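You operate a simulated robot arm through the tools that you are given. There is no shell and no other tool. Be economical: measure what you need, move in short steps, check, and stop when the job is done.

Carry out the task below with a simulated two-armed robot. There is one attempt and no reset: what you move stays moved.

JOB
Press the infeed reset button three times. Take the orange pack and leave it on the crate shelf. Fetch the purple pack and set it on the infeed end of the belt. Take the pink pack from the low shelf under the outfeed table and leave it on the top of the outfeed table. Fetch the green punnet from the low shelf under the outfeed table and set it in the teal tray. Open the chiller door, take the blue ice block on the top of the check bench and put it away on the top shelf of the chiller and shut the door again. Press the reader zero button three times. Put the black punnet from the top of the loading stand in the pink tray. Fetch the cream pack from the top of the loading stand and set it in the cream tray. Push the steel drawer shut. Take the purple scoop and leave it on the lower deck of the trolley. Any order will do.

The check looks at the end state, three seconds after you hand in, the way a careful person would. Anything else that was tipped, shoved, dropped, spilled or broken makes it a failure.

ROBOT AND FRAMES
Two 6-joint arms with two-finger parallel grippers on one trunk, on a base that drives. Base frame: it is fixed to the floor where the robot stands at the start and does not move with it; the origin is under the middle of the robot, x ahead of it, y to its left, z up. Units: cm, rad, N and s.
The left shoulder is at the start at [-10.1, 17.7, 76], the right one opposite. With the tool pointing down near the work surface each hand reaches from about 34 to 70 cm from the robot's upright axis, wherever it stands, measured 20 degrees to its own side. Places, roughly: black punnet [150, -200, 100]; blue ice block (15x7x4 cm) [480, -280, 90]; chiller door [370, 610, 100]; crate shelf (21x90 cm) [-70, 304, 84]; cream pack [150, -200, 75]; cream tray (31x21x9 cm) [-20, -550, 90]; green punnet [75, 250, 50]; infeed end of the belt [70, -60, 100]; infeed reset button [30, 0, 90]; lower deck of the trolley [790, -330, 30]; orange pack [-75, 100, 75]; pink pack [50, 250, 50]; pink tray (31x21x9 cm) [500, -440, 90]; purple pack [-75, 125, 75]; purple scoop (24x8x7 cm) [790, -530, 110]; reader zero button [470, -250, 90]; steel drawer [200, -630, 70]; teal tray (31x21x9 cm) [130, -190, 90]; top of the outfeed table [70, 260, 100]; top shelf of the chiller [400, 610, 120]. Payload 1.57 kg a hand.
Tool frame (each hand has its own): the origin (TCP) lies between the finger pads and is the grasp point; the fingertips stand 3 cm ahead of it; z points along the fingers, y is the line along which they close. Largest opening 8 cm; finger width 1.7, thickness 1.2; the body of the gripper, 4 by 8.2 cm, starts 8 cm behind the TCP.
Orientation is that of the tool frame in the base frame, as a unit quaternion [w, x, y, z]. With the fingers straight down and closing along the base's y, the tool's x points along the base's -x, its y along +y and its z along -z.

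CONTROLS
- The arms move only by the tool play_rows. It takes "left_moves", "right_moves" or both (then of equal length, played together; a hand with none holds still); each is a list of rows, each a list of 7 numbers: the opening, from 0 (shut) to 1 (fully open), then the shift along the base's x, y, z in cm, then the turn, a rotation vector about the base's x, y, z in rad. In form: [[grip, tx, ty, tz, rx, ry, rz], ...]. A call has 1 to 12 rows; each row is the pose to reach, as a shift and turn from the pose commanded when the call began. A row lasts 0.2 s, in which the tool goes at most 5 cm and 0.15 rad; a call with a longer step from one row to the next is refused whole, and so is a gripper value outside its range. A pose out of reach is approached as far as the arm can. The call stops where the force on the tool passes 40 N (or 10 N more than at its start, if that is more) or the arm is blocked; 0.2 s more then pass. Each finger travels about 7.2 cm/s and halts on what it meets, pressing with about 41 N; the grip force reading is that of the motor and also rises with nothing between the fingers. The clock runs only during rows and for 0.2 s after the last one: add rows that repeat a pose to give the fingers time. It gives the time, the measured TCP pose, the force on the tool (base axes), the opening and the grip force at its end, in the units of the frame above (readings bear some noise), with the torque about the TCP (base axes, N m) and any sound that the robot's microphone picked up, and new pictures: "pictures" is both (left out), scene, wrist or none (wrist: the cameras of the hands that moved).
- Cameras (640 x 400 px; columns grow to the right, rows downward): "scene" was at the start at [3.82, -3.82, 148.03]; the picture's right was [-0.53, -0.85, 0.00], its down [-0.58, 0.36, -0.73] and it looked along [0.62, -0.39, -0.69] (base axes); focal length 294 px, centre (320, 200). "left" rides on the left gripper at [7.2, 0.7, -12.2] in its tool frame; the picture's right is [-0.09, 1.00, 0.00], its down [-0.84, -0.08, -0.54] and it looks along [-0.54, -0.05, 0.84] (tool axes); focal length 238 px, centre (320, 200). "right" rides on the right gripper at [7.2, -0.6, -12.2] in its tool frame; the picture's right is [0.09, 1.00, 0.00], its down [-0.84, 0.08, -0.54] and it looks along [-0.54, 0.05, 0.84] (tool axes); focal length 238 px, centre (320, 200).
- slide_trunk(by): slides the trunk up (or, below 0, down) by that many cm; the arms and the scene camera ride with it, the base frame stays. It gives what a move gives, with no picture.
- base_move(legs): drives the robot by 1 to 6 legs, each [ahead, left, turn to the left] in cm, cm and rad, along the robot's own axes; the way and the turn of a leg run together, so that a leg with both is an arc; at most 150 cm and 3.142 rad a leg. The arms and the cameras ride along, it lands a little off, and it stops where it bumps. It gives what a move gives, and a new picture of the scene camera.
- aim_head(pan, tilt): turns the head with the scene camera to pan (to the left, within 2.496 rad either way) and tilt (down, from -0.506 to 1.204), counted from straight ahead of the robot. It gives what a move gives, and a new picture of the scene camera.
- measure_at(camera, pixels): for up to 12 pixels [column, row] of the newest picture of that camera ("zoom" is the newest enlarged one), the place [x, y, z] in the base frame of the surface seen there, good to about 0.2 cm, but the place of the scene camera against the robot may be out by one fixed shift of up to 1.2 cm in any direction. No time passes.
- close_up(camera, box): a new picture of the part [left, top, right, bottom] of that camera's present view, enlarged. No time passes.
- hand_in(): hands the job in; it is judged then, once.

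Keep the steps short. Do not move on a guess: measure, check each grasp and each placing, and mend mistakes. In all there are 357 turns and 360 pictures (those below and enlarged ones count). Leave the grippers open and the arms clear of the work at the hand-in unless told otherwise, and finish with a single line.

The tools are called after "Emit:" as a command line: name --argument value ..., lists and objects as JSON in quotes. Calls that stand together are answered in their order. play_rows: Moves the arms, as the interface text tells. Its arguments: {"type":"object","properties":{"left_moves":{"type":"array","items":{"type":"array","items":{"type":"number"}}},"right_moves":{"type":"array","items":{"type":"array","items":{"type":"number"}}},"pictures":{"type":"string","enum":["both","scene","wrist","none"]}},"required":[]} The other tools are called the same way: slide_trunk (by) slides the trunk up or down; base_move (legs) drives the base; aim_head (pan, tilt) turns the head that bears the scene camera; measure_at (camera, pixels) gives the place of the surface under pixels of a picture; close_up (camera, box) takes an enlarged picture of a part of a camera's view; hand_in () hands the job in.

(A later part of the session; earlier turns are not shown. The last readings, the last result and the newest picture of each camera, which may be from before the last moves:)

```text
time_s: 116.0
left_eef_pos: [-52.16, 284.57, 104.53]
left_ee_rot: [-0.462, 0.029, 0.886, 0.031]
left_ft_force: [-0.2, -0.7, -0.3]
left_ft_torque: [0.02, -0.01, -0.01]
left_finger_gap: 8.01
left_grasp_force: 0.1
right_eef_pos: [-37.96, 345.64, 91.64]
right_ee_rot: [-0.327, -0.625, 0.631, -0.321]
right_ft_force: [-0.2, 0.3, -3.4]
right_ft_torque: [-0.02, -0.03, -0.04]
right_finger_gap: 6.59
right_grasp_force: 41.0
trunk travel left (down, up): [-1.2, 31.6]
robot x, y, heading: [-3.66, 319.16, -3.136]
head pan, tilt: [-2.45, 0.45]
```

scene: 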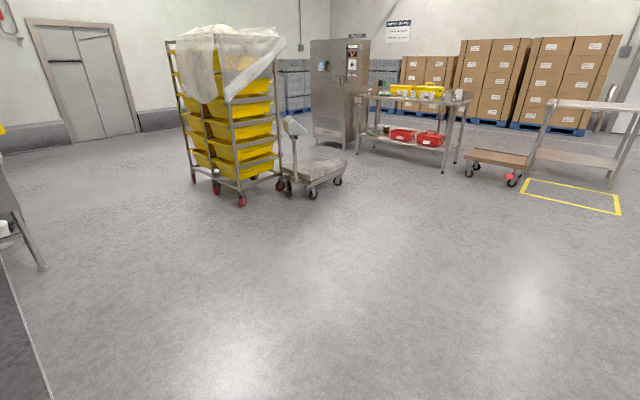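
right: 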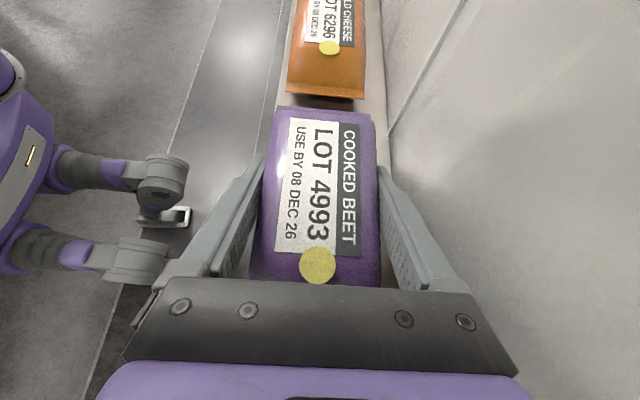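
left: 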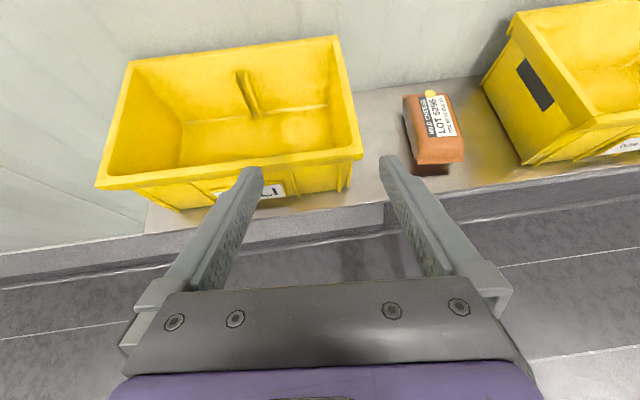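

Open space to the north; the outfeed table's end faces +y. Aim at it again and measure.

Emit:
aim_head --pan 2.4 --tilt 0.7

Emit:
measure_at --camera "scene" --pixels '[[320, 200], [320, 100]]'

```text
time_s: 119.8
left_eef_pos: [-52.19, 284.68, 104.51]
left_ee_rot: [-0.463, 0.029, 0.886, 0.032]
left_ft_force: [0.0, -0.3, -0.3]
left_ft_torque: [-0.01, -0.01, -0.02]
left_finger_gap: 8.01
left_grasp_force: 0.0
right_eef_pos: [-37.93, 345.56, 91.59]
right_ee_rot: [-0.327, -0.625, 0.631, -0.322]
right_ft_force: [-0.4, 0.6, -4.5]
right_ft_torque: [0.01, -0.04, 0.0]
right_finger_gap: 6.56
right_grasp_force: 40.8
trunk travel left (down, up): [-1.2, 31.6]
robot x, y, heading: [-3.82, 318.85, -3.142]
head pan, tilt: [2.4, 0.7]
```

scene: 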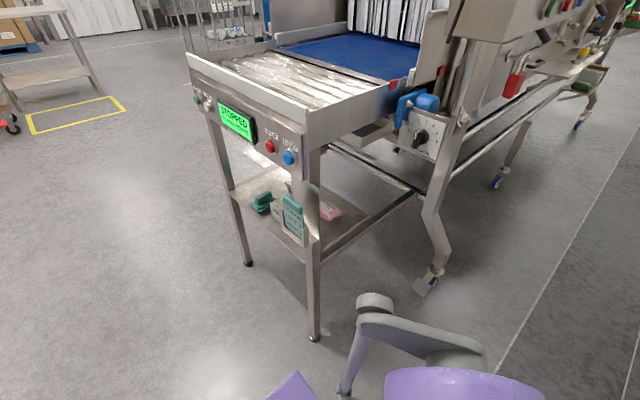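

```text
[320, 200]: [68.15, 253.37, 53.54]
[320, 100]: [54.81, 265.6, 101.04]
```

Emit:
close_up --camera "scene" --box '[180, 20, 450, 290]'

Emit:
measure_at --camera "scene" --pixels '[[187, 60], [300, 135], [420, 85], [275, 60], [293, 215], [262, 203], [330, 212], [278, 208], [312, 340], [300, 235], [232, 195], [350, 240]]'

```text
1.48 times, centred on (315, 155) of scene
```

zoom: 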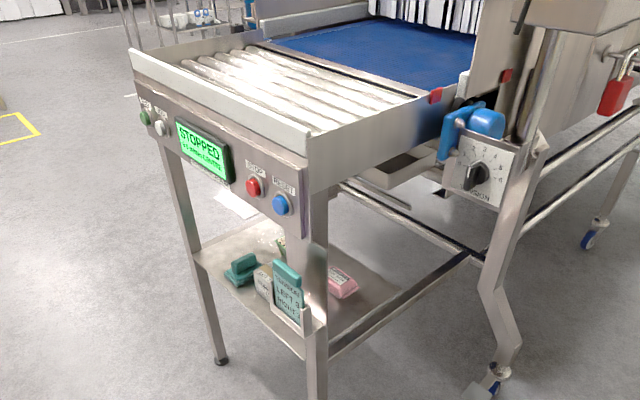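

```text
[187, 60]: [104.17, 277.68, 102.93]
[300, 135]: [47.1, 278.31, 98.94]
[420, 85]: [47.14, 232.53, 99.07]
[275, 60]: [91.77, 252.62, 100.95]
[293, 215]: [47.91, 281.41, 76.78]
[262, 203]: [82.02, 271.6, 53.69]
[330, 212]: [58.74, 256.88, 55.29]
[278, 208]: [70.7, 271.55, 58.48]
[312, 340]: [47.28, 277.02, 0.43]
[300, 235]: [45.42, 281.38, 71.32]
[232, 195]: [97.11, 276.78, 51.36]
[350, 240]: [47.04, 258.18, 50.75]
```

Table spans x 47–104, y 232–278; low shelf z≈51; pink pack ≈[58.7,257,55]. I'll approach from its -x side. Draw the left hand in, then turn clockwise (away from the wall) to face +x.

Emit:
play_rows --left_moves '[[1, 3, 2, 0, 0, 0, 0], [1, 6, 4, 0, 0, 0, 0], [1, 9, 6, 0, 0, 0, 0], [1, 11, 8, 0, 0, 0, 0]]' --pictures "none"

Emit:
base_move --legs '[[0, 0, -1.57], [0, 0, -1.57]]'

Emit:
aim_head --pan -0.75 --tilt 0.6

```text
time_s: 120.8
left_eef_pos: [-41.08, 292.32, 104.75]
left_ee_rot: [-0.462, 0.029, 0.886, 0.032]
left_ft_force: [0.2, 0.4, -0.3]
left_ft_torque: [-0.03, 0.02, 0.0]
left_finger_gap: 8.02
left_grasp_force: 0.1
right_eef_pos: [-37.87, 345.69, 91.56]
right_ee_rot: [-0.327, -0.626, 0.631, -0.321]
right_ft_force: [-0.3, -0.2, -3.6]
right_ft_torque: [-0.05, 0.0, 0.01]
right_finger_gap: 6.6
right_grasp_force: 41.0
trunk travel left (down, up): [-1.2, 31.6]
robot x, y, heading: [-3.6, 318.87, -3.138]
head pan, tilt: [2.4, 0.7]
```

```text
time_s: 128.7
left_eef_pos: [31.66, 347.5, 104.66]
left_ee_rot: [0.019, 0.886, -0.005, 0.463]
left_ft_force: [-0.2, -0.2, 0.0]
left_ft_torque: [0.01, 0.01, 0.0]
left_finger_gap: 7.99
left_grasp_force: 0.1
right_eef_pos: [31.43, 294.33, 91.68]
right_ee_rot: [-0.33, 0.615, 0.642, 0.318]
right_ft_force: [0.0, 0.1, -3.6]
right_ft_torque: [-0.01, -0.01, 0.01]
right_finger_gap: 6.58
right_grasp_force: 40.9
trunk travel left (down, up): [-1.2, 31.6]
robot x, y, heading: [-3.73, 318.99, 0.055]
head pan, tilt: [2.4, 0.7]
```

scene: 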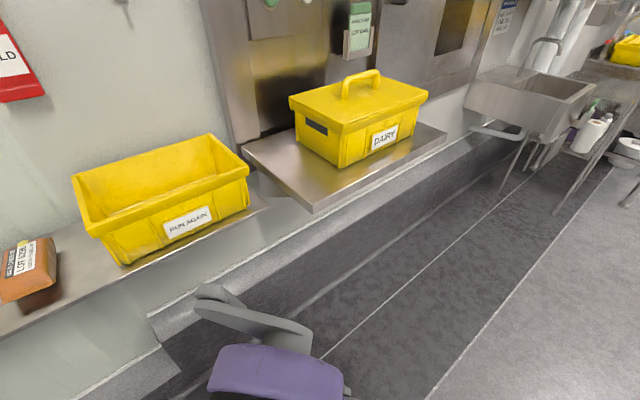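

```text
time_s: 131.4
left_eef_pos: [31.86, 347.66, 104.66]
left_ee_rot: [0.019, 0.886, -0.004, 0.463]
left_ft_force: [-0.2, -0.6, 0.1]
left_ft_torque: [0.0, 0.02, -0.01]
left_finger_gap: 8.0
left_grasp_force: 0.0
right_eef_pos: [31.36, 294.25, 91.69]
right_ee_rot: [-0.331, 0.614, 0.641, 0.319]
right_ft_force: [-0.3, 0.4, -4.2]
right_ft_torque: [0.02, 0.03, 0.0]
right_finger_gap: 6.58
right_grasp_force: 41.6
trunk travel left (down, up): [-1.2, 31.6]
robot x, y, heading: [-4.16, 319.21, 0.054]
head pan, tilt: [-0.75, 0.6]
```

scene: 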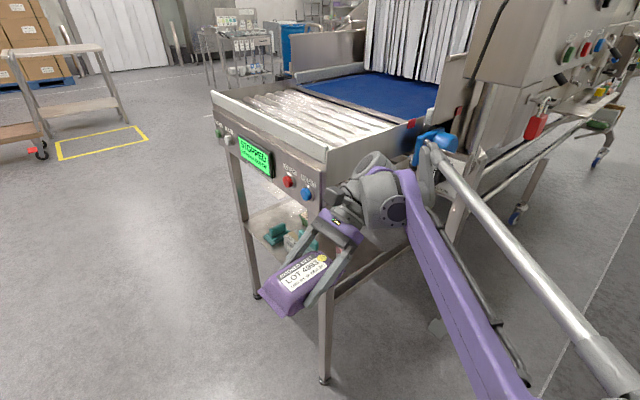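

Back up 16 cm squaring the heading, then drive right about 60 cm to line up with the pink pack.

Emit:
base_move --legs '[[-16, 0, -0.055], [0, -58, 0]]'

Emit:
aim_head --pan 0.0 --tilt 0.6

```text
time_s: 138.0
left_eef_pos: [17.39, 287.48, 104.7]
left_ee_rot: [0.03, 0.886, -0.025, 0.462]
left_ft_force: [0.3, -0.2, 0.3]
left_ft_torque: [-0.03, -0.01, -0.01]
left_finger_gap: 8.01
left_grasp_force: 0.1
right_eef_pos: [14.36, 234.13, 91.67]
right_ee_rot: [-0.323, 0.63, 0.627, 0.326]
right_ft_force: [0.8, -0.6, -3.6]
right_ft_torque: [0.01, 0.01, 0.01]
right_finger_gap: 6.57
right_grasp_force: 41.5
trunk travel left (down, up): [-1.2, 31.6]
robot x, y, heading: [-20.07, 260.7, 0.007]
head pan, tilt: [-0.75, 0.6]
```

scene: 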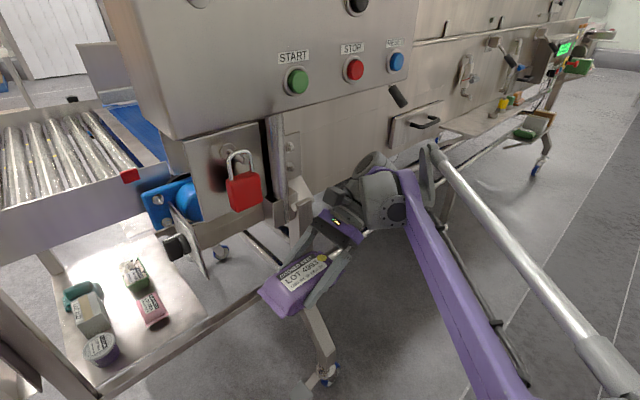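

```text
time_s: 139.1
left_eef_pos: [17.33, 287.48, 104.68]
left_ee_rot: [0.03, 0.885, -0.026, 0.463]
left_ft_force: [0.4, 0.7, -0.5]
left_ft_torque: [0.02, 0.01, 0.0]
left_finger_gap: 7.99
left_grasp_force: 0.0
right_eef_pos: [14.38, 234.25, 91.74]
right_ee_rot: [-0.323, 0.629, 0.627, 0.326]
right_ft_force: [-0.5, -0.3, -3.8]
right_ft_torque: [0.01, -0.04, 0.02]
right_finger_gap: 6.59
right_grasp_force: 41.5
trunk travel left (down, up): [-1.2, 31.6]
robot x, y, heading: [-19.78, 260.48, 0.009]
head pan, tilt: [0.0, 0.6]
```

scene: 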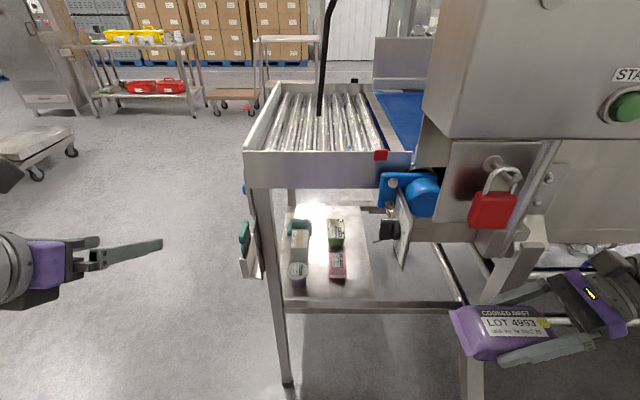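

Emit:
close_up --camera "scene" --box '[240, 180, 440, 320]'

Emit:
measure_at --camera "scene" --pixels '[[337, 265], [330, 265], [345, 265], [337, 252], [337, 278], [335, 230], [298, 272], [300, 240], [320, 305], [380, 240], [390, 225], [330, 170]]'

```text
2.86 times, centred on (340, 250) of scene
```

zoom: 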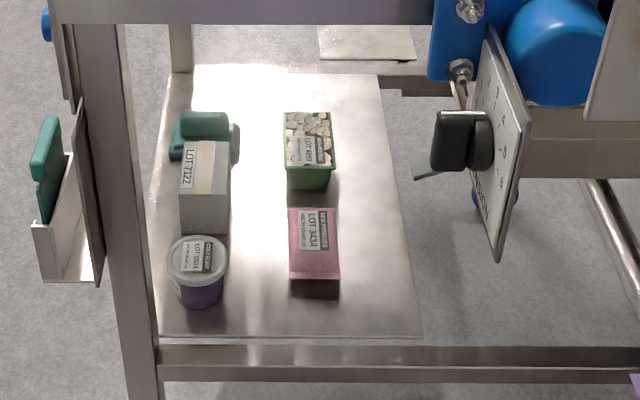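

```text
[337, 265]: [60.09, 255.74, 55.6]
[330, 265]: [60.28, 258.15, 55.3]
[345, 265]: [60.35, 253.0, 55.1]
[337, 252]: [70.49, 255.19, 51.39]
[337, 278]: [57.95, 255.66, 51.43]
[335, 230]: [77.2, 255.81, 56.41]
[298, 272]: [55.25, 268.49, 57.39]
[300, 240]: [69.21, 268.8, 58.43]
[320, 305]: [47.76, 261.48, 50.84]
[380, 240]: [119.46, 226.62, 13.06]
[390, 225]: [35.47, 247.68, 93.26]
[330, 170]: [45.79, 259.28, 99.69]
```

Pink pack: about x 58–66, y 253–258, top z≈56, with free room around it. The left hand already points forward-down. Lower it in front of the table and align.

Emit:
play_rows --left_moves '[[1, 1, -1, -4, 0, 0, 0.02], [1, 2, -3, -8, 0, 0, 0.04], [1, 3, -5, -12, 0, 0, 0.06], [1, 4, -8, -15, 0, 0, 0.09], [1, 5, -11, -18, 0, 0, 0.09], [1, 6, -14, -21, 0, 0, 0.09], [1, 7, -17, -24, 0, 0, 0.09], [1, 8, -20, -27, 0, 0, 0.09], [1, 9, -23, -30, 0, 0, 0.09], [1, 10, -26, -33, 0, 0, 0.09], [1, 11, -29, -36, 0, 0, 0.09], [1, 12, -31.5, -38, 0, 0, 0.09]]' --pictures "both"

```text
time_s: 141.7
left_eef_pos: [30.75, 273.46, 68.03]
left_ee_rot: [0.055, 0.882, -0.025, 0.467]
left_ft_force: [0.2, 0.7, 0.4]
left_ft_torque: [-0.01, 0.01, 0.0]
left_finger_gap: 8.02
left_grasp_force: 0.0
left hand out of reach, approached as far as the arm can: row 5, 6, 7, 8, 9, 10, 11, 12
right_eef_pos: [14.22, 234.2, 91.63]
right_ee_rot: [-0.323, 0.629, 0.627, 0.326]
right_ft_force: [0.3, -0.8, -3.8]
right_ft_torque: [-0.04, 0.0, 0.02]
right_finger_gap: 6.58
right_grasp_force: 40.8
trunk travel left (down, up): [-1.2, 31.6]
robot x, y, heading: [-19.86, 260.57, 0.005]
head pan, tilt: [0.0, 0.6]
```

scene: 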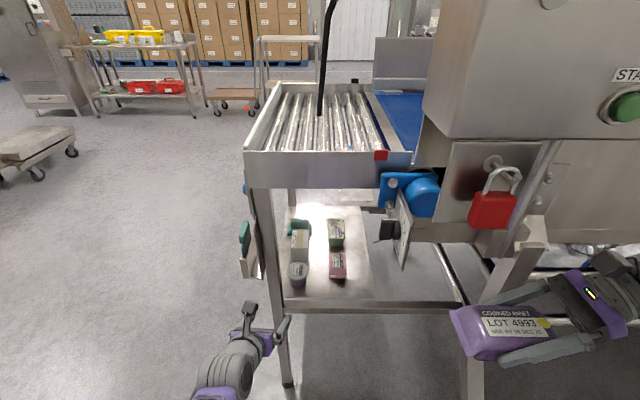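
left: 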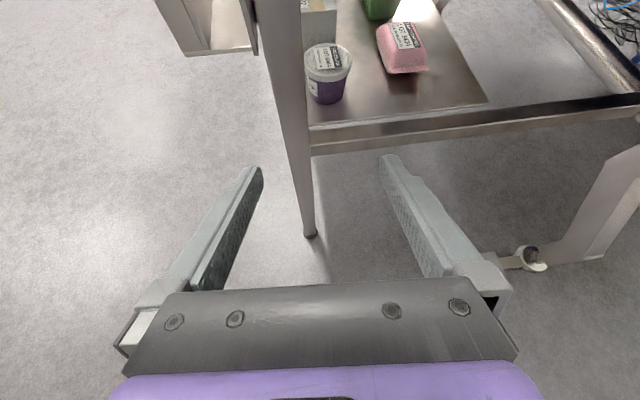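

Limited toward the centre; shift base right 17 cm instead so the left hand lines up.

Emit:
base_move --legs '[[0, -17, 0]]'

Emit:
close_up --camera "left" --box '[160, 0, 480, 200]'

```text
time_s: 143.8
left_eef_pos: [30.81, 256.92, 68.16]
left_ee_rot: [0.054, 0.882, -0.023, 0.468]
left_ft_force: [-0.2, 0.1, 0.9]
left_ft_torque: [0.01, -0.01, 0.02]
left_finger_gap: 7.99
left_grasp_force: 0.1
right_eef_pos: [14.63, 217.65, 91.58]
right_ee_rot: [-0.322, 0.629, 0.627, 0.326]
right_ft_force: [0.4, 0.3, -3.4]
right_ft_torque: [0.05, -0.01, 0.02]
right_finger_gap: 6.56
right_grasp_force: 40.9
trunk travel left (down, up): [-1.2, 31.6]
robot x, y, heading: [-19.88, 243.92, 0.012]
head pan, tilt: [0.0, 0.6]
```

scene: 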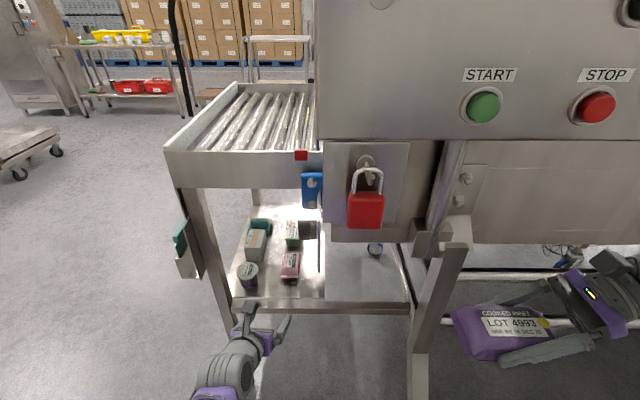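

```text
2.00 times, centred on (320, 100) of left
```

zoom: 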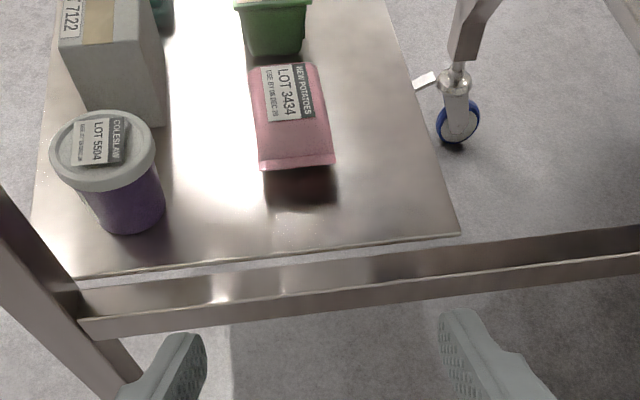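

Emit:
measure_at --camera "zoom" --pixels '[[262, 166], [332, 160], [250, 70], [318, 66], [290, 130], [300, 200], [295, 160], [258, 130], [330, 130], [255, 50], [305, 40], [162, 180]]'

```text
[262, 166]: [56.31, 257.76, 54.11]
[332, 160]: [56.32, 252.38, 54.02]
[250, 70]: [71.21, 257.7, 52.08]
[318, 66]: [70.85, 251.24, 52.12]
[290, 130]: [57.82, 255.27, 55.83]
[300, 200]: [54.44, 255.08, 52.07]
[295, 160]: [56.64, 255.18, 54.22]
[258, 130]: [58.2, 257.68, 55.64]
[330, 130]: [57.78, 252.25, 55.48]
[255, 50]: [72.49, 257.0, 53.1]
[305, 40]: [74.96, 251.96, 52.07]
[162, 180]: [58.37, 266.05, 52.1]
```

Pink pack centre ≈[61,255.1], z 52–56. Align the tool and move to the pre-grasp pose.

Emit:
play_rows --left_moves '[[1, 4, 0, -0.5, 0.02, 0.007, 0.023], [1, 8, -0.5, -1, 0.037, 0.013, 0.046], [1, 12, -1, -2, 0.055, 0.02, 0.07], [1, 16, -1.5, -4, 0.074, 0.026, 0.091], [1, 20, -1.8, -6, 0.074, 0.026, 0.091], [1, 23.6, -1.8, -8.6, 0.074, 0.026, 0.091]]' --pictures "both"

```text
time_s: 145.2
left_eef_pos: [54.97, 259.59, 58.87]
left_ee_rot: [0.023, 0.888, -0.021, 0.459]
left_ft_force: [-1.1, -0.3, -0.8]
left_ft_torque: [0.01, 0.0, 0.04]
left_finger_gap: 8.0
left_grasp_force: 0.0
left hand out of reach, approached as far as the arm can: row 1, 2, 3, 4, 5, 6
right_eef_pos: [14.64, 217.71, 91.66]
right_ee_rot: [-0.323, 0.629, 0.628, 0.326]
right_ft_force: [-0.4, 0.1, -4.1]
right_ft_torque: [-0.02, 0.0, 0.0]
right_finger_gap: 6.6
right_grasp_force: 41.0
trunk travel left (down, up): [-1.2, 31.6]
robot x, y, heading: [-19.58, 243.91, 0.01]
head pan, tilt: [0.0, 0.6]
```

scene: 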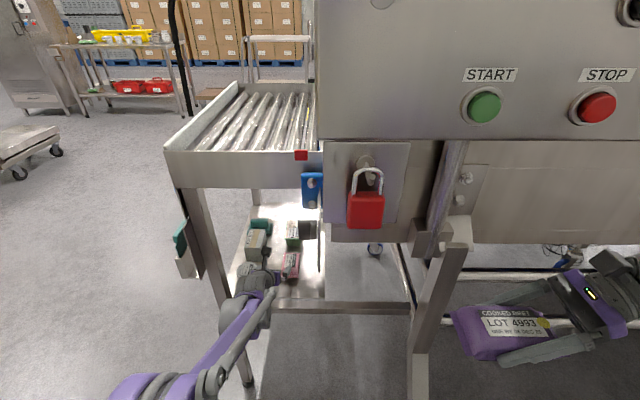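
left: 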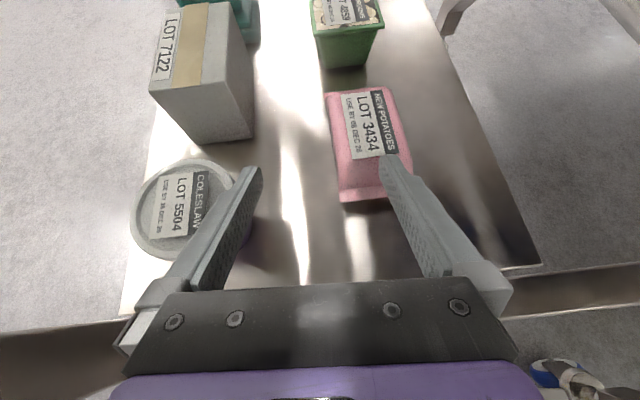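

The wrist is at a roll limit when the arm angles inward, so the hand sits 4 cm too far left, near the tub. Retreat, then shift base further right so the shoulder lines up with the pack.

Emit:
play_rows --left_moves '[[1, -4, -0.5, 2.5, 0, 0, 0], [1, -8, -1, 5, 0, 0, 0], [1, -12, -1, 7, 0, 0, 0], [1, -16, -1, 9, 0, 0, 0]]' --pictures "none"

Emit:
base_move --legs '[[0, -10, 0]]'

```text
time_s: 146.2
left_eef_pos: [38.82, 259.11, 68.21]
left_ee_rot: [0.026, 0.887, -0.024, 0.46]
left_ft_force: [-0.5, -1.0, -0.1]
left_ft_torque: [0.02, 0.02, 0.01]
left_finger_gap: 8.0
left_grasp_force: 0.1
left hand out of reach, approached as far as the arm can: row 2, 3, 4
right_eef_pos: [14.54, 217.56, 91.65]
right_ee_rot: [-0.324, 0.628, 0.629, 0.325]
right_ft_force: [-0.6, -0.2, -3.7]
right_ft_torque: [0.0, 0.03, 0.0]
right_finger_gap: 6.57
right_grasp_force: 40.7
trunk travel left (down, up): [-1.2, 31.6]
robot x, y, heading: [-19.46, 243.77, 0.008]
head pan, tilt: [0.0, 0.6]
```

```text
time_s: 147.8
left_eef_pos: [39.13, 249.25, 68.24]
left_ee_rot: [0.026, 0.887, -0.024, 0.46]
left_ft_force: [-0.3, 0.3, 0.4]
left_ft_torque: [0.02, 0.0, 0.01]
left_finger_gap: 8.01
left_grasp_force: 0.0
right_eef_pos: [14.63, 207.9, 91.57]
right_ee_rot: [-0.322, 0.629, 0.628, 0.326]
right_ft_force: [0.1, -0.5, -3.9]
right_ft_torque: [0.0, -0.01, 0.01]
right_finger_gap: 6.57
right_grasp_force: 41.0
trunk travel left (down, up): [-1.2, 31.6]
robot x, y, heading: [-19.57, 234.35, 0.012]
head pan, tilt: [0.0, 0.6]
```

scene: 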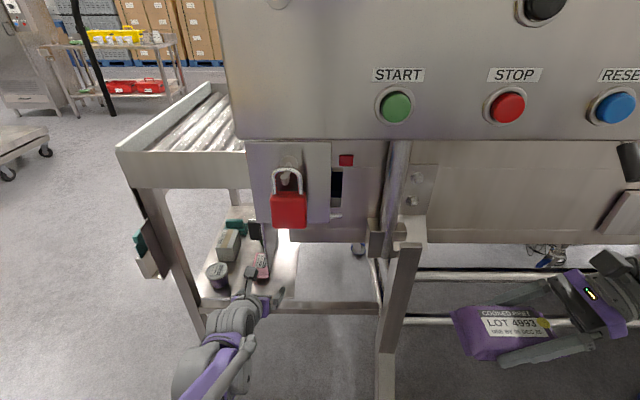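

Emit:
play_rows --left_moves '[[1, 0, 4, 0, 0, 0, 0], [1, 0, 8, 0, 0, 0, 0], [1, 2, 10.5, 0, 0, 0, 0]]' --pictures "wrist"

```text
time_s: 148.6
left_eef_pos: [40.96, 259.83, 68.08]
left_ee_rot: [0.027, 0.888, -0.025, 0.459]
left_ft_force: [0.4, -0.2, -0.1]
left_ft_torque: [-0.01, 0.01, 0.0]
left_finger_gap: 8.01
left_grasp_force: 0.0
right_eef_pos: [14.61, 207.86, 91.63]
right_ee_rot: [-0.322, 0.63, 0.627, 0.326]
right_ft_force: [0.0, 0.3, -3.4]
right_ft_torque: [0.02, 0.0, 0.01]
right_finger_gap: 6.57
right_grasp_force: 40.9
trunk travel left (down, up): [-1.2, 31.6]
robot x, y, heading: [-19.44, 234.3, 0.011]
head pan, tilt: [0.0, 0.6]
```

left: 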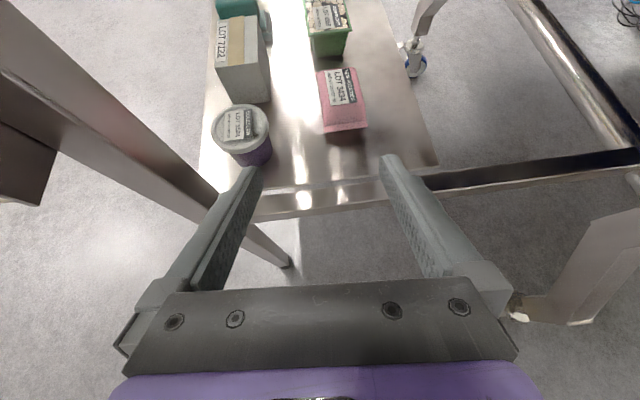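

Emit:
play_rows --left_moves '[[1, 3, -2, -1, 0.01, 0, 0.02], [1, 6, -4.7, -2, 0.02, 0, 0.04], [1, 9, -4.7, -4.5, 0.025, 0, 0.069], [1, 12, -4.7, -7, 0.025, 0, 0.069], [1, 13.5, -4.7, -8.6, 0.025, 0, 0.069]]' --pictures "wrist"

```text
time_s: 149.8
left_eef_pos: [54.66, 255.36, 59.35]
left_ee_rot: [0.0, 0.888, 0.0, 0.46]
left_ft_force: [-1.0, 0.4, -0.6]
left_ft_torque: [0.02, 0.0, 0.01]
left_finger_gap: 8.02
left_grasp_force: 0.1
right_eef_pos: [14.73, 207.85, 91.64]
right_ee_rot: [-0.323, 0.629, 0.629, 0.325]
right_ft_force: [-1.1, -0.5, -3.8]
right_ft_torque: [0.04, 0.0, 0.02]
right_finger_gap: 6.58
right_grasp_force: 41.1
trunk travel left (down, up): [-1.2, 31.6]
robot x, y, heading: [-19.9, 234.08, 0.012]
head pan, tilt: [0.0, 0.6]
```

left: 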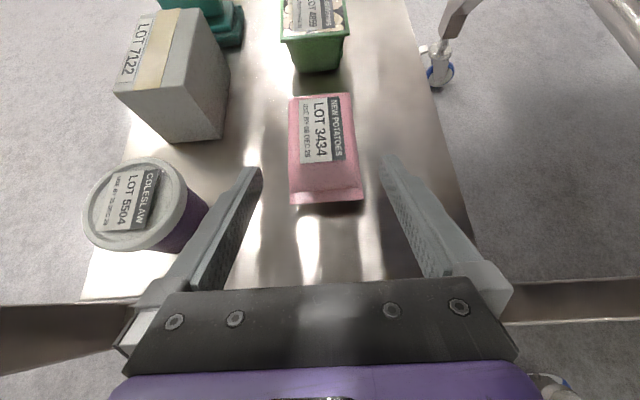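

Emit:
measure_at --camera "left" --pixels '[[318, 97], [340, 97], [325, 195], [292, 150], [358, 150], [318, 150], [300, 225], [315, 60], [290, 45], [345, 40]]'

```text
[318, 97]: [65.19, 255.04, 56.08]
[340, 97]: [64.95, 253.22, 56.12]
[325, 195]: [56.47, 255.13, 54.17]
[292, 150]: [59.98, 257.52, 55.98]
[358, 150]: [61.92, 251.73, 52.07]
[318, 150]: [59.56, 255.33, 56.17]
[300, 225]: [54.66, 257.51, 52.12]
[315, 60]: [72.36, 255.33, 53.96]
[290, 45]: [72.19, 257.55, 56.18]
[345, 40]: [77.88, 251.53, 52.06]
```

Emit:
play_rows --left_moves '[[1, 2, -0.2, -1.4, 0, 0, 0], [1, 4, -0.2, -2.8, 0, 0, 0], [1, 6.4, -0.2, -4.4, 0, 0, 0], [0.6, 6.4, -0.2, -4.4, 0, 0, 0], [0.2, 6.4, -0.2, -4.4, 0, 0, 0], [0, 6.4, -0.2, -4.4, 0, 0, 0], [0, 6.4, -0.2, -4.4, 0, 0, 0], [0, 6.4, -0.2, -2.5, 0, 0, 0], [0, 6.4, -0.2, 0, 0, 0, 0]]' --pictures "wrist"

```text
time_s: 151.8
left_eef_pos: [60.62, 255.08, 59.72]
left_ee_rot: [0.0, 0.888, 0.0, 0.46]
left_ft_force: [0.4, 0.0, -1.9]
left_ft_torque: [-0.01, 0.04, -0.03]
left_finger_gap: 5.79
left_grasp_force: 41.0
right_eef_pos: [14.7, 207.87, 91.7]
right_ee_rot: [-0.323, 0.629, 0.628, 0.326]
right_ft_force: [0.6, 0.5, -4.0]
right_ft_torque: [-0.01, -0.04, 0.04]
right_finger_gap: 6.56
right_grasp_force: 41.4
trunk travel left (down, up): [-1.2, 31.6]
robot x, y, heading: [-19.36, 234.12, 0.006]
head pan, tilt: [0.0, 0.6]
```

left: 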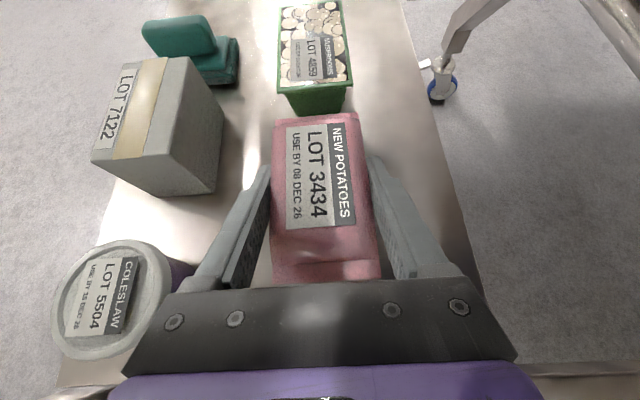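

Pink is held. Back it out from under the table, then look at the table top rollers.

Emit:
play_rows --left_moves '[[0, -4, 0, 1, 0, 0, 0], [0, -8, 0, 3, 0, 0, 0], [0, -12, 0, 5, 0, 0, 0], [0, -16, 0, 7, 0, 0, 0], [0, -20, 1, 8, 0, 0, 0], [0, -24, 3, 8, 0, 0, 0], [0, -28, 5, 9, 0, 0, 0], [0, -31, 8, 10, 0, 0, 0]]' --pictures "none"

Emit:
aim_head --pan 0.35 --tilt 0.55

```text
time_s: 153.6
left_eef_pos: [29.77, 262.91, 69.7]
left_ee_rot: [0.0, 0.888, 0.001, 0.46]
left_ft_force: [-0.4, 0.4, -2.2]
left_ft_torque: [0.02, 0.07, -0.03]
left_finger_gap: 5.78
left_grasp_force: 41.3
right_eef_pos: [14.78, 207.76, 91.67]
right_ee_rot: [-0.323, 0.629, 0.628, 0.326]
right_ft_force: [0.1, 0.2, -4.0]
right_ft_torque: [0.02, 0.0, 0.0]
right_finger_gap: 6.6
right_grasp_force: 40.8
trunk travel left (down, up): [-1.2, 31.6]
robot x, y, heading: [-19.29, 234.07, 0.005]
head pan, tilt: [0.0, 0.6]
```

```text
time_s: 154.4
left_eef_pos: [29.78, 262.99, 69.95]
left_ee_rot: [0.001, 0.888, -0.001, 0.46]
left_ft_force: [0.2, 0.2, -2.8]
left_ft_torque: [0.02, 0.03, 0.01]
left_finger_gap: 5.78
left_grasp_force: 41.0
right_eef_pos: [14.65, 207.92, 91.6]
right_ee_rot: [-0.323, 0.629, 0.628, 0.325]
right_ft_force: [0.1, -0.9, -4.2]
right_ft_torque: [0.04, -0.01, 0.03]
right_finger_gap: 6.57
right_grasp_force: 40.2
trunk travel left (down, up): [-1.2, 31.6]
robot x, y, heading: [-19.96, 234.49, 0.006]
head pan, tilt: [0.351, 0.55]
```

scene: 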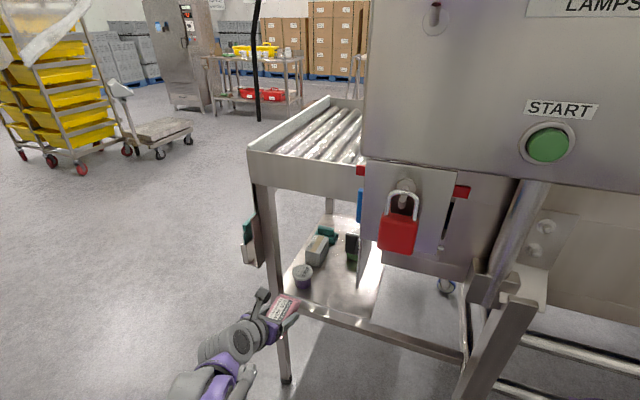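

Raise the trunk 25 cm to work on the table top.

Emit:
slide_trunk --by 25

Emit:
aim_head --pan 0.35 --tilt 0.65

```text
time_s: 157.0
left_eef_pos: [29.95, 262.88, 94.55]
left_ee_rot: [-0.001, 0.888, 0.0, 0.459]
left_ft_force: [0.1, -0.2, -2.8]
left_ft_torque: [-0.04, 0.0, 0.01]
left_finger_gap: 5.81
left_grasp_force: 40.5
right_eef_pos: [14.62, 207.88, 116.66]
right_ee_rot: [-0.323, 0.629, 0.628, 0.325]
right_ft_force: [-0.4, 0.4, -4.1]
right_ft_torque: [0.02, 0.0, 0.02]
right_finger_gap: 6.58
right_grasp_force: 40.8
trunk travel left (down, up): [-26.2, 6.6]
robot x, y, heading: [-19.55, 234.35, 0.006]
head pan, tilt: [0.351, 0.55]
```

```text
time_s: 157.6
left_eef_pos: [30.08, 262.83, 94.56]
left_ee_rot: [0.0, 0.888, 0.0, 0.46]
left_ft_force: [0.3, 0.3, -2.7]
left_ft_torque: [0.01, 0.02, -0.01]
left_finger_gap: 5.79
left_grasp_force: 41.0
right_eef_pos: [14.66, 207.81, 116.72]
right_ee_rot: [-0.322, 0.629, 0.627, 0.326]
right_ft_force: [0.9, 0.4, -3.4]
right_ft_torque: [0.01, -0.02, 0.0]
right_finger_gap: 6.57
right_grasp_force: 41.0
trunk travel left (down, up): [-26.2, 6.6]
robot x, y, heading: [-19.44, 234.06, 0.009]
head pan, tilt: [0.351, 0.649]
```

scene: 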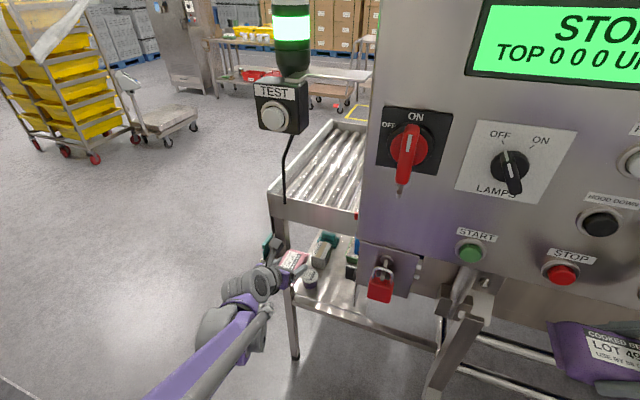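

Emit:
close_up --camera "scene" --box '[230, 60, 400, 260]'

Emit:
measure_at --camera "scene" --pixels '[[280, 112], [286, 160], [284, 195], [320, 170], [330, 150], [345, 190], [300, 195], [335, 122], [310, 205], [300, 50], [355, 170], [382, 270]]'

```text
2.00 times, centred on (315, 160) of scene
```

zoom: 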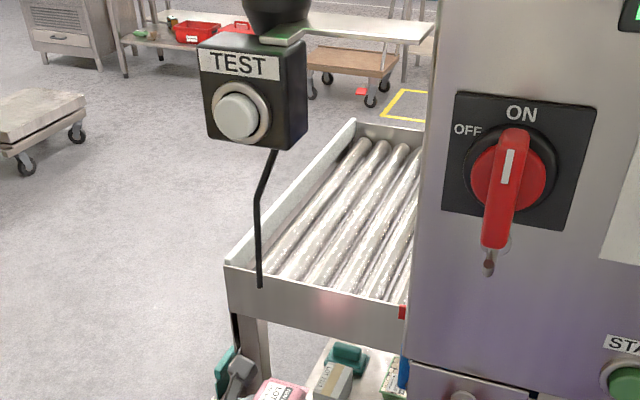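

```text
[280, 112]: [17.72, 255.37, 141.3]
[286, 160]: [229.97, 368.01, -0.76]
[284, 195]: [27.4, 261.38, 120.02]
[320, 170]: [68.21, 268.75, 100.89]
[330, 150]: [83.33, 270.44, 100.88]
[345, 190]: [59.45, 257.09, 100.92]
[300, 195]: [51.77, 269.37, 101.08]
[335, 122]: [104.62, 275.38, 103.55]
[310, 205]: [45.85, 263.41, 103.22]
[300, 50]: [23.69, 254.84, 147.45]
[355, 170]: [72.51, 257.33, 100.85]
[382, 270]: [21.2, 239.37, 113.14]
```

Important: the panel face is at x≈21 and a hanging TEST box/cable sits at (18–27, 255–261, z≥117). Placing from the table's north end is safer. Lower the trunk again and drive there.

Emit:
slide_trunk --by -25

Emit:
base_move --legs '[[-5, 0, 0], [0, 115, 0]]'

```text
time_s: 160.2
left_eef_pos: [30.06, 262.94, 69.74]
left_ee_rot: [-0.001, 0.888, 0.001, 0.46]
left_ft_force: [-0.6, 0.7, -1.5]
left_ft_torque: [0.01, 0.04, -0.03]
left_finger_gap: 5.77
left_grasp_force: 41.0
right_eef_pos: [14.74, 207.94, 91.6]
right_ee_rot: [-0.323, 0.629, 0.627, 0.326]
right_ft_force: [-0.8, 0.7, -4.9]
right_ft_torque: [0.03, 0.03, -0.01]
right_finger_gap: 6.58
right_grasp_force: 40.7
trunk travel left (down, up): [-1.2, 31.6]
robot x, y, heading: [-19.33, 234.1, 0.007]
head pan, tilt: [0.351, 0.649]
```

```text
time_s: 171.3
left_eef_pos: [24.3, 380.74, 69.5]
left_ee_rot: [0.001, 0.888, -0.002, 0.46]
left_ft_force: [0.4, -0.3, -2.2]
left_ft_torque: [0.0, 0.05, 0.01]
left_finger_gap: 5.79
left_grasp_force: 40.5
right_eef_pos: [8.77, 325.6, 91.79]
right_ee_rot: [-0.322, 0.631, 0.625, 0.327]
right_ft_force: [0.8, -0.4, -3.6]
right_ft_torque: [0.02, 0.01, -0.03]
right_finger_gap: 6.59
right_grasp_force: 41.1
trunk travel left (down, up): [-1.2, 31.6]
robot x, y, heading: [-25.35, 352.69, 0.004]
head pan, tilt: [0.351, 0.649]
```

scene: 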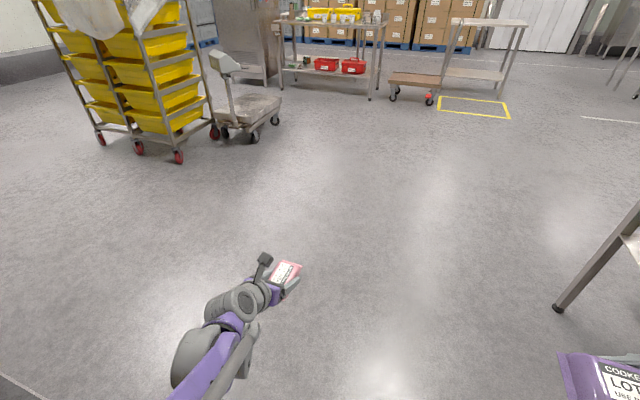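

Emit:
base_move --legs '[[83, 5, 0], [0, 0, -1.575]]'

Emit:
aim_head --pan 0.1 --tilt 0.6

```text
time_s: 179.6
left_eef_pos: [89.62, 307.05, 69.72]
left_ee_rot: [0.322, 0.632, -0.624, 0.327]
left_ft_force: [0.3, -0.3, -3.1]
left_ft_torque: [0.0, 0.03, 0.0]
left_finger_gap: 5.79
left_grasp_force: 41.0
right_eef_pos: [34.4, 321.72, 91.64]
right_ee_rot: [0.0, 0.889, 0.005, 0.458]
right_ft_force: [-0.1, -0.3, -4.3]
right_ft_torque: [0.0, -0.02, 0.0]
right_finger_gap: 6.58
right_grasp_force: 40.9
trunk travel left (down, up): [-1.2, 31.6]
robot x, y, heading: [60.61, 355.73, -1.552]
head pan, tilt: [0.351, 0.649]
```

scene: 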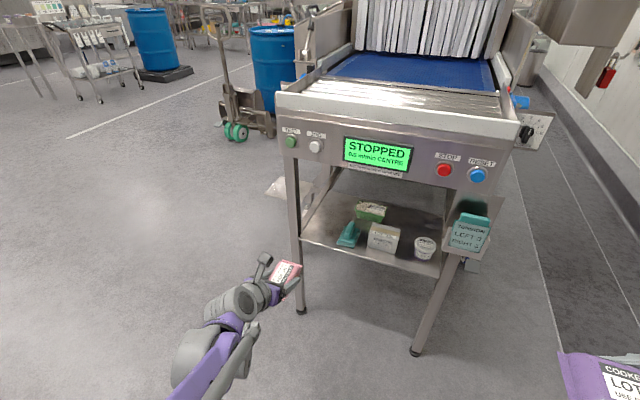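

```text
time_s: 180.4
left_eef_pos: [89.67, 306.99, 69.6]
left_ee_rot: [0.322, 0.632, -0.624, 0.327]
left_ft_force: [1.1, -0.6, -2.5]
left_ft_torque: [0.04, -0.01, 0.0]
left_finger_gap: 5.79
left_grasp_force: 41.1
right_eef_pos: [34.57, 321.63, 91.7]
right_ee_rot: [-0.001, 0.889, 0.005, 0.458]
right_ft_force: [-0.1, -0.2, -4.2]
right_ft_torque: [0.03, -0.03, -0.01]
right_finger_gap: 6.58
right_grasp_force: 40.8
trunk travel left (down, up): [-1.2, 31.6]
robot x, y, heading: [60.4, 356.13, -1.555]
head pan, tilt: [0.099, 0.6]
```

scene: 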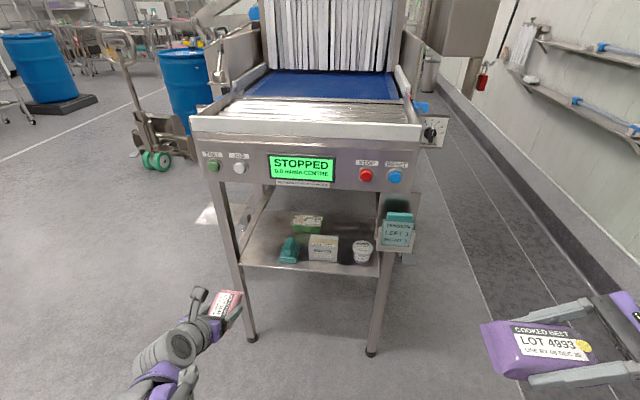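

Raise the trunk 31 cm, then lift the left hand 13 cm more.

Emit:
slide_trunk --by 31

Emit:
play_rows --left_moves '[[0, 0, 0, 4, 0, 0, 0], [0, 0, 0, 8, 0, 0, 0], [0, 0, 0, 12, 0, 0, 0], [0, 0, 0, 14, 0, 0, 0]]' --pictures "none"

Emit:
base_move --legs '[[20, 0, -0.015]]'

```text
time_s: 183.4
left_eef_pos: [89.69, 307.03, 100.65]
left_ee_rot: [0.322, 0.632, -0.624, 0.327]
left_ft_force: [-1.2, -0.2, -2.5]
left_ft_torque: [0.04, -0.04, 0.03]
left_finger_gap: 5.78
left_grasp_force: 40.6
right_eef_pos: [34.61, 320.05, 125.42]
right_ee_rot: [0.028, 0.889, 0.018, 0.456]
right_ft_force: [-0.1, 0.5, -4.0]
right_ft_torque: [0.0, 0.0, -0.02]
right_finger_gap: 6.61
right_grasp_force: 40.6
trunk travel left (down, up): [-32.2, 0.6]
robot x, y, heading: [60.15, 355.98, -1.55]
head pan, tilt: [0.099, 0.6]
```

```text
time_s: 184.4
left_eef_pos: [89.63, 307.15, 114.87]
left_ee_rot: [0.323, 0.632, -0.623, 0.328]
left_ft_force: [-0.1, 0.8, -2.8]
left_ft_torque: [-0.01, 0.0, 0.0]
left_finger_gap: 5.75
left_grasp_force: 41.5
right_eef_pos: [34.59, 319.89, 125.36]
right_ee_rot: [0.029, 0.889, 0.017, 0.456]
right_ft_force: [0.5, -0.2, -3.9]
right_ft_torque: [-0.03, 0.02, 0.0]
right_finger_gap: 6.57
right_grasp_force: 41.4
trunk travel left (down, up): [-32.2, 0.6]
robot x, y, heading: [60.49, 356.0, -1.552]
head pan, tilt: [0.099, 0.6]
```

```text
time_s: 186.1
left_eef_pos: [88.89, 286.41, 114.74]
left_ee_rot: [-0.326, -0.626, 0.631, -0.324]
left_ft_force: [0.6, 0.1, -3.0]
left_ft_torque: [0.01, -0.01, 0.02]
left_finger_gap: 5.78
left_grasp_force: 41.3
right_eef_pos: [33.97, 300.56, 125.3]
right_ee_rot: [0.033, 0.889, 0.009, 0.456]
right_ft_force: [0.3, 0.0, -3.9]
right_ft_torque: [-0.01, -0.03, -0.01]
right_finger_gap: 6.55
right_grasp_force: 41.3
trunk travel left (down, up): [-32.2, 0.6]
robot x, y, heading: [60.47, 336.06, -1.572]
head pan, tilt: [0.099, 0.6]
```

scene: 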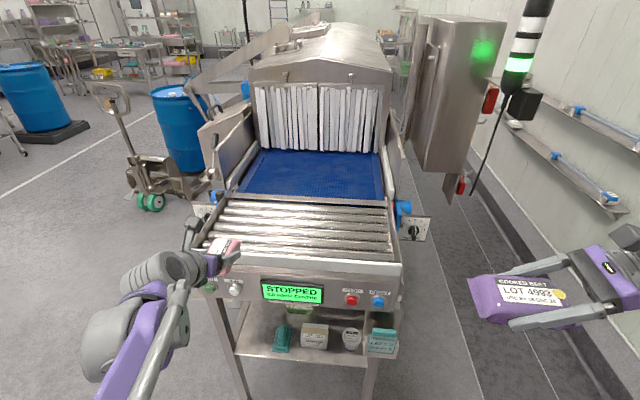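

Now reach the pack over the rollers.

Emit:
play_rows --left_moves '[[0, -1, -4, 0, 0, 0, 0], [0, -2, -8, 0, 0, 0, 0], [0, -3, -12, 0, 0, 0, 0], [0, -4, -16, 0, 0, 0, 0], [0, -4, -20, -1, 0, 0, 0], [0, -4, -23, -3, 0, 0, 0]]' --pictures "both"

```text
time_s: 187.4
left_eef_pos: [85.02, 263.45, 111.66]
left_ee_rot: [-0.326, -0.625, 0.631, -0.324]
left_ft_force: [-0.3, 0.4, -2.2]
left_ft_torque: [0.02, 0.0, -0.01]
left_finger_gap: 5.78
left_grasp_force: 41.2
right_eef_pos: [34.03, 300.35, 125.37]
right_ee_rot: [0.034, 0.889, 0.007, 0.457]
right_ft_force: [-0.4, -0.4, -4.2]
right_ft_torque: [0.02, -0.01, -0.01]
right_finger_gap: 6.57
right_grasp_force: 40.7
trunk travel left (down, up): [-32.2, 0.6]
robot x, y, heading: [60.83, 336.29, -1.573]
head pan, tilt: [0.099, 0.6]
```

scene: 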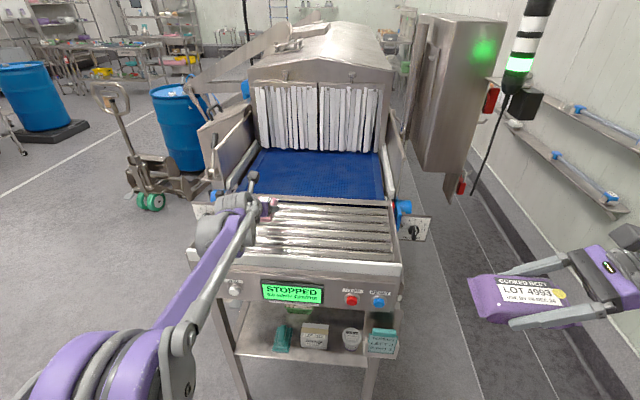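
left: 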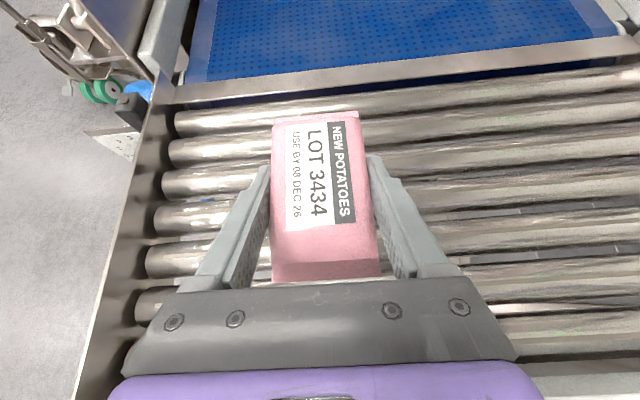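

Emit:
measure_at --camera "left" --pixels '[[500, 195], [500, 160], [500, 238], [220, 180]]'

Emit:
play_rows --left_moves '[[0, 0, 0, -2, 0, 0, 0], [0, 0, 0, -4, 0, 0, 0], [0, 0, 0, -5.5, 0, 0, 0], [0, 0, 0, -6.3, 0, 0, 0], [0, 0, 0, -6.8, 0, 0, 0]]' --pictures "none"

```text
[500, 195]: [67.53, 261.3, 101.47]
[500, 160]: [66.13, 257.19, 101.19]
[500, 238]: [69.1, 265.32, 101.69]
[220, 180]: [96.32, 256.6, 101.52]
```

```text
time_s: 188.7
left_eef_pos: [84.74, 263.71, 105.01]
left_ee_rot: [-0.326, -0.625, 0.631, -0.323]
left_ft_force: [-0.1, 0.2, -1.7]
left_ft_torque: [0.05, -0.01, 0.03]
left_finger_gap: 5.78
left_grasp_force: 41.0
right_eef_pos: [34.04, 300.33, 125.44]
right_ee_rot: [0.033, 0.889, 0.008, 0.457]
right_ft_force: [-0.4, 0.0, -5.0]
right_ft_torque: [0.03, 0.0, 0.0]
right_finger_gap: 6.55
right_grasp_force: 40.8
trunk travel left (down, up): [-32.2, 0.6]
robot x, y, heading: [60.89, 336.31, -1.572]
head pan, tilt: [0.099, 0.6]
```

Emit:
play_rows --left_moves '[[0, 0, 0, -0.2, 0, 0, 0], [0, 0, 0, -0.4, 0, 0, 0], [0, 0, 0, -0.6, 0, 0, 0]]' --pictures "none"

```text
time_s: 189.4
left_eef_pos: [84.67, 263.49, 104.66]
left_ee_rot: [-0.327, -0.624, 0.63, -0.326]
left_ft_force: [-0.1, -0.5, 12.4]
left_ft_torque: [0.42, 0.21, 0.01]
left_finger_gap: 5.76
left_grasp_force: 40.9
right_eef_pos: [34.02, 300.51, 125.37]
right_ee_rot: [0.034, 0.889, 0.008, 0.456]
right_ft_force: [-0.1, 0.5, -4.4]
right_ft_torque: [-0.03, -0.02, 0.03]
right_finger_gap: 6.59
right_grasp_force: 41.1
trunk travel left (down, up): [-32.2, 0.6]
robot x, y, heading: [60.32, 335.72, -1.571]
head pan, tilt: [0.099, 0.6]
```

Contact. Open slowly and back out up the tool axis.

Emit:
play_rows --left_moves '[[0, 0, 0, 0.3, 0, 0, 0], [0.5, 0, 0, 0.3, 0, 0, 0], [1, 0, 0, 0.3, 0, 0, 0], [1, 0, 0, 0.3, 0, 0, 0], [1, 0, 2, 1.7, 0, 0, 0], [1, 0, 5, 3.8, 0, 0, 0], [1, 0, 9, 6.6, 0, 0, 0], [1, 0, 13, 9, 0, 0, 0], [1, 0, 17, 11, 0, 0, 0], [1, 0, 21, 11, 0, 0, 0]]' --pictures "both"

```text
time_s: 191.7
left_eef_pos: [85.0, 284.75, 115.45]
left_ee_rot: [-0.327, -0.625, 0.631, -0.323]
left_ft_force: [-0.5, 0.3, -0.9]
left_ft_torque: [0.0, -0.02, 0.0]
left_finger_gap: 8.01
left_grasp_force: 0.0
right_eef_pos: [33.91, 300.68, 125.55]
right_ee_rot: [0.035, 0.89, 0.007, 0.455]
right_ft_force: [-0.6, 0.8, -4.2]
right_ft_torque: [-0.03, -0.02, -0.01]
right_finger_gap: 6.61
right_grasp_force: 41.3
trunk travel left (down, up): [-32.2, 0.6]
robot x, y, heading: [60.74, 336.25, -1.571]
head pan, tilt: [0.099, 0.6]
```

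scene: 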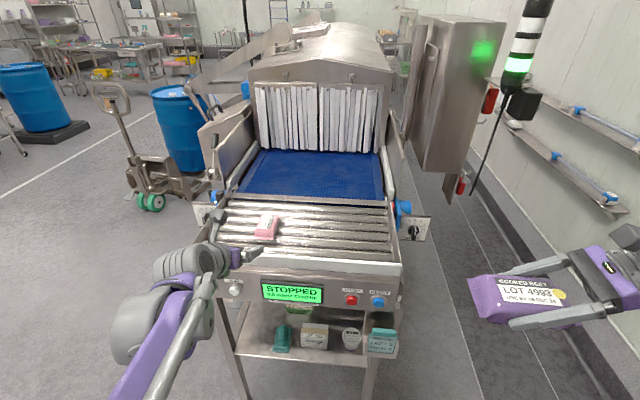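
left: 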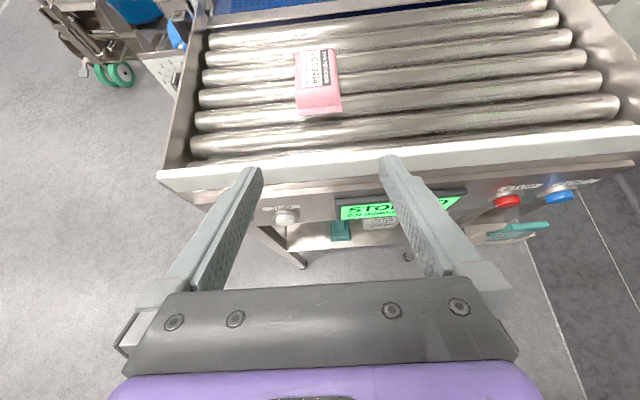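

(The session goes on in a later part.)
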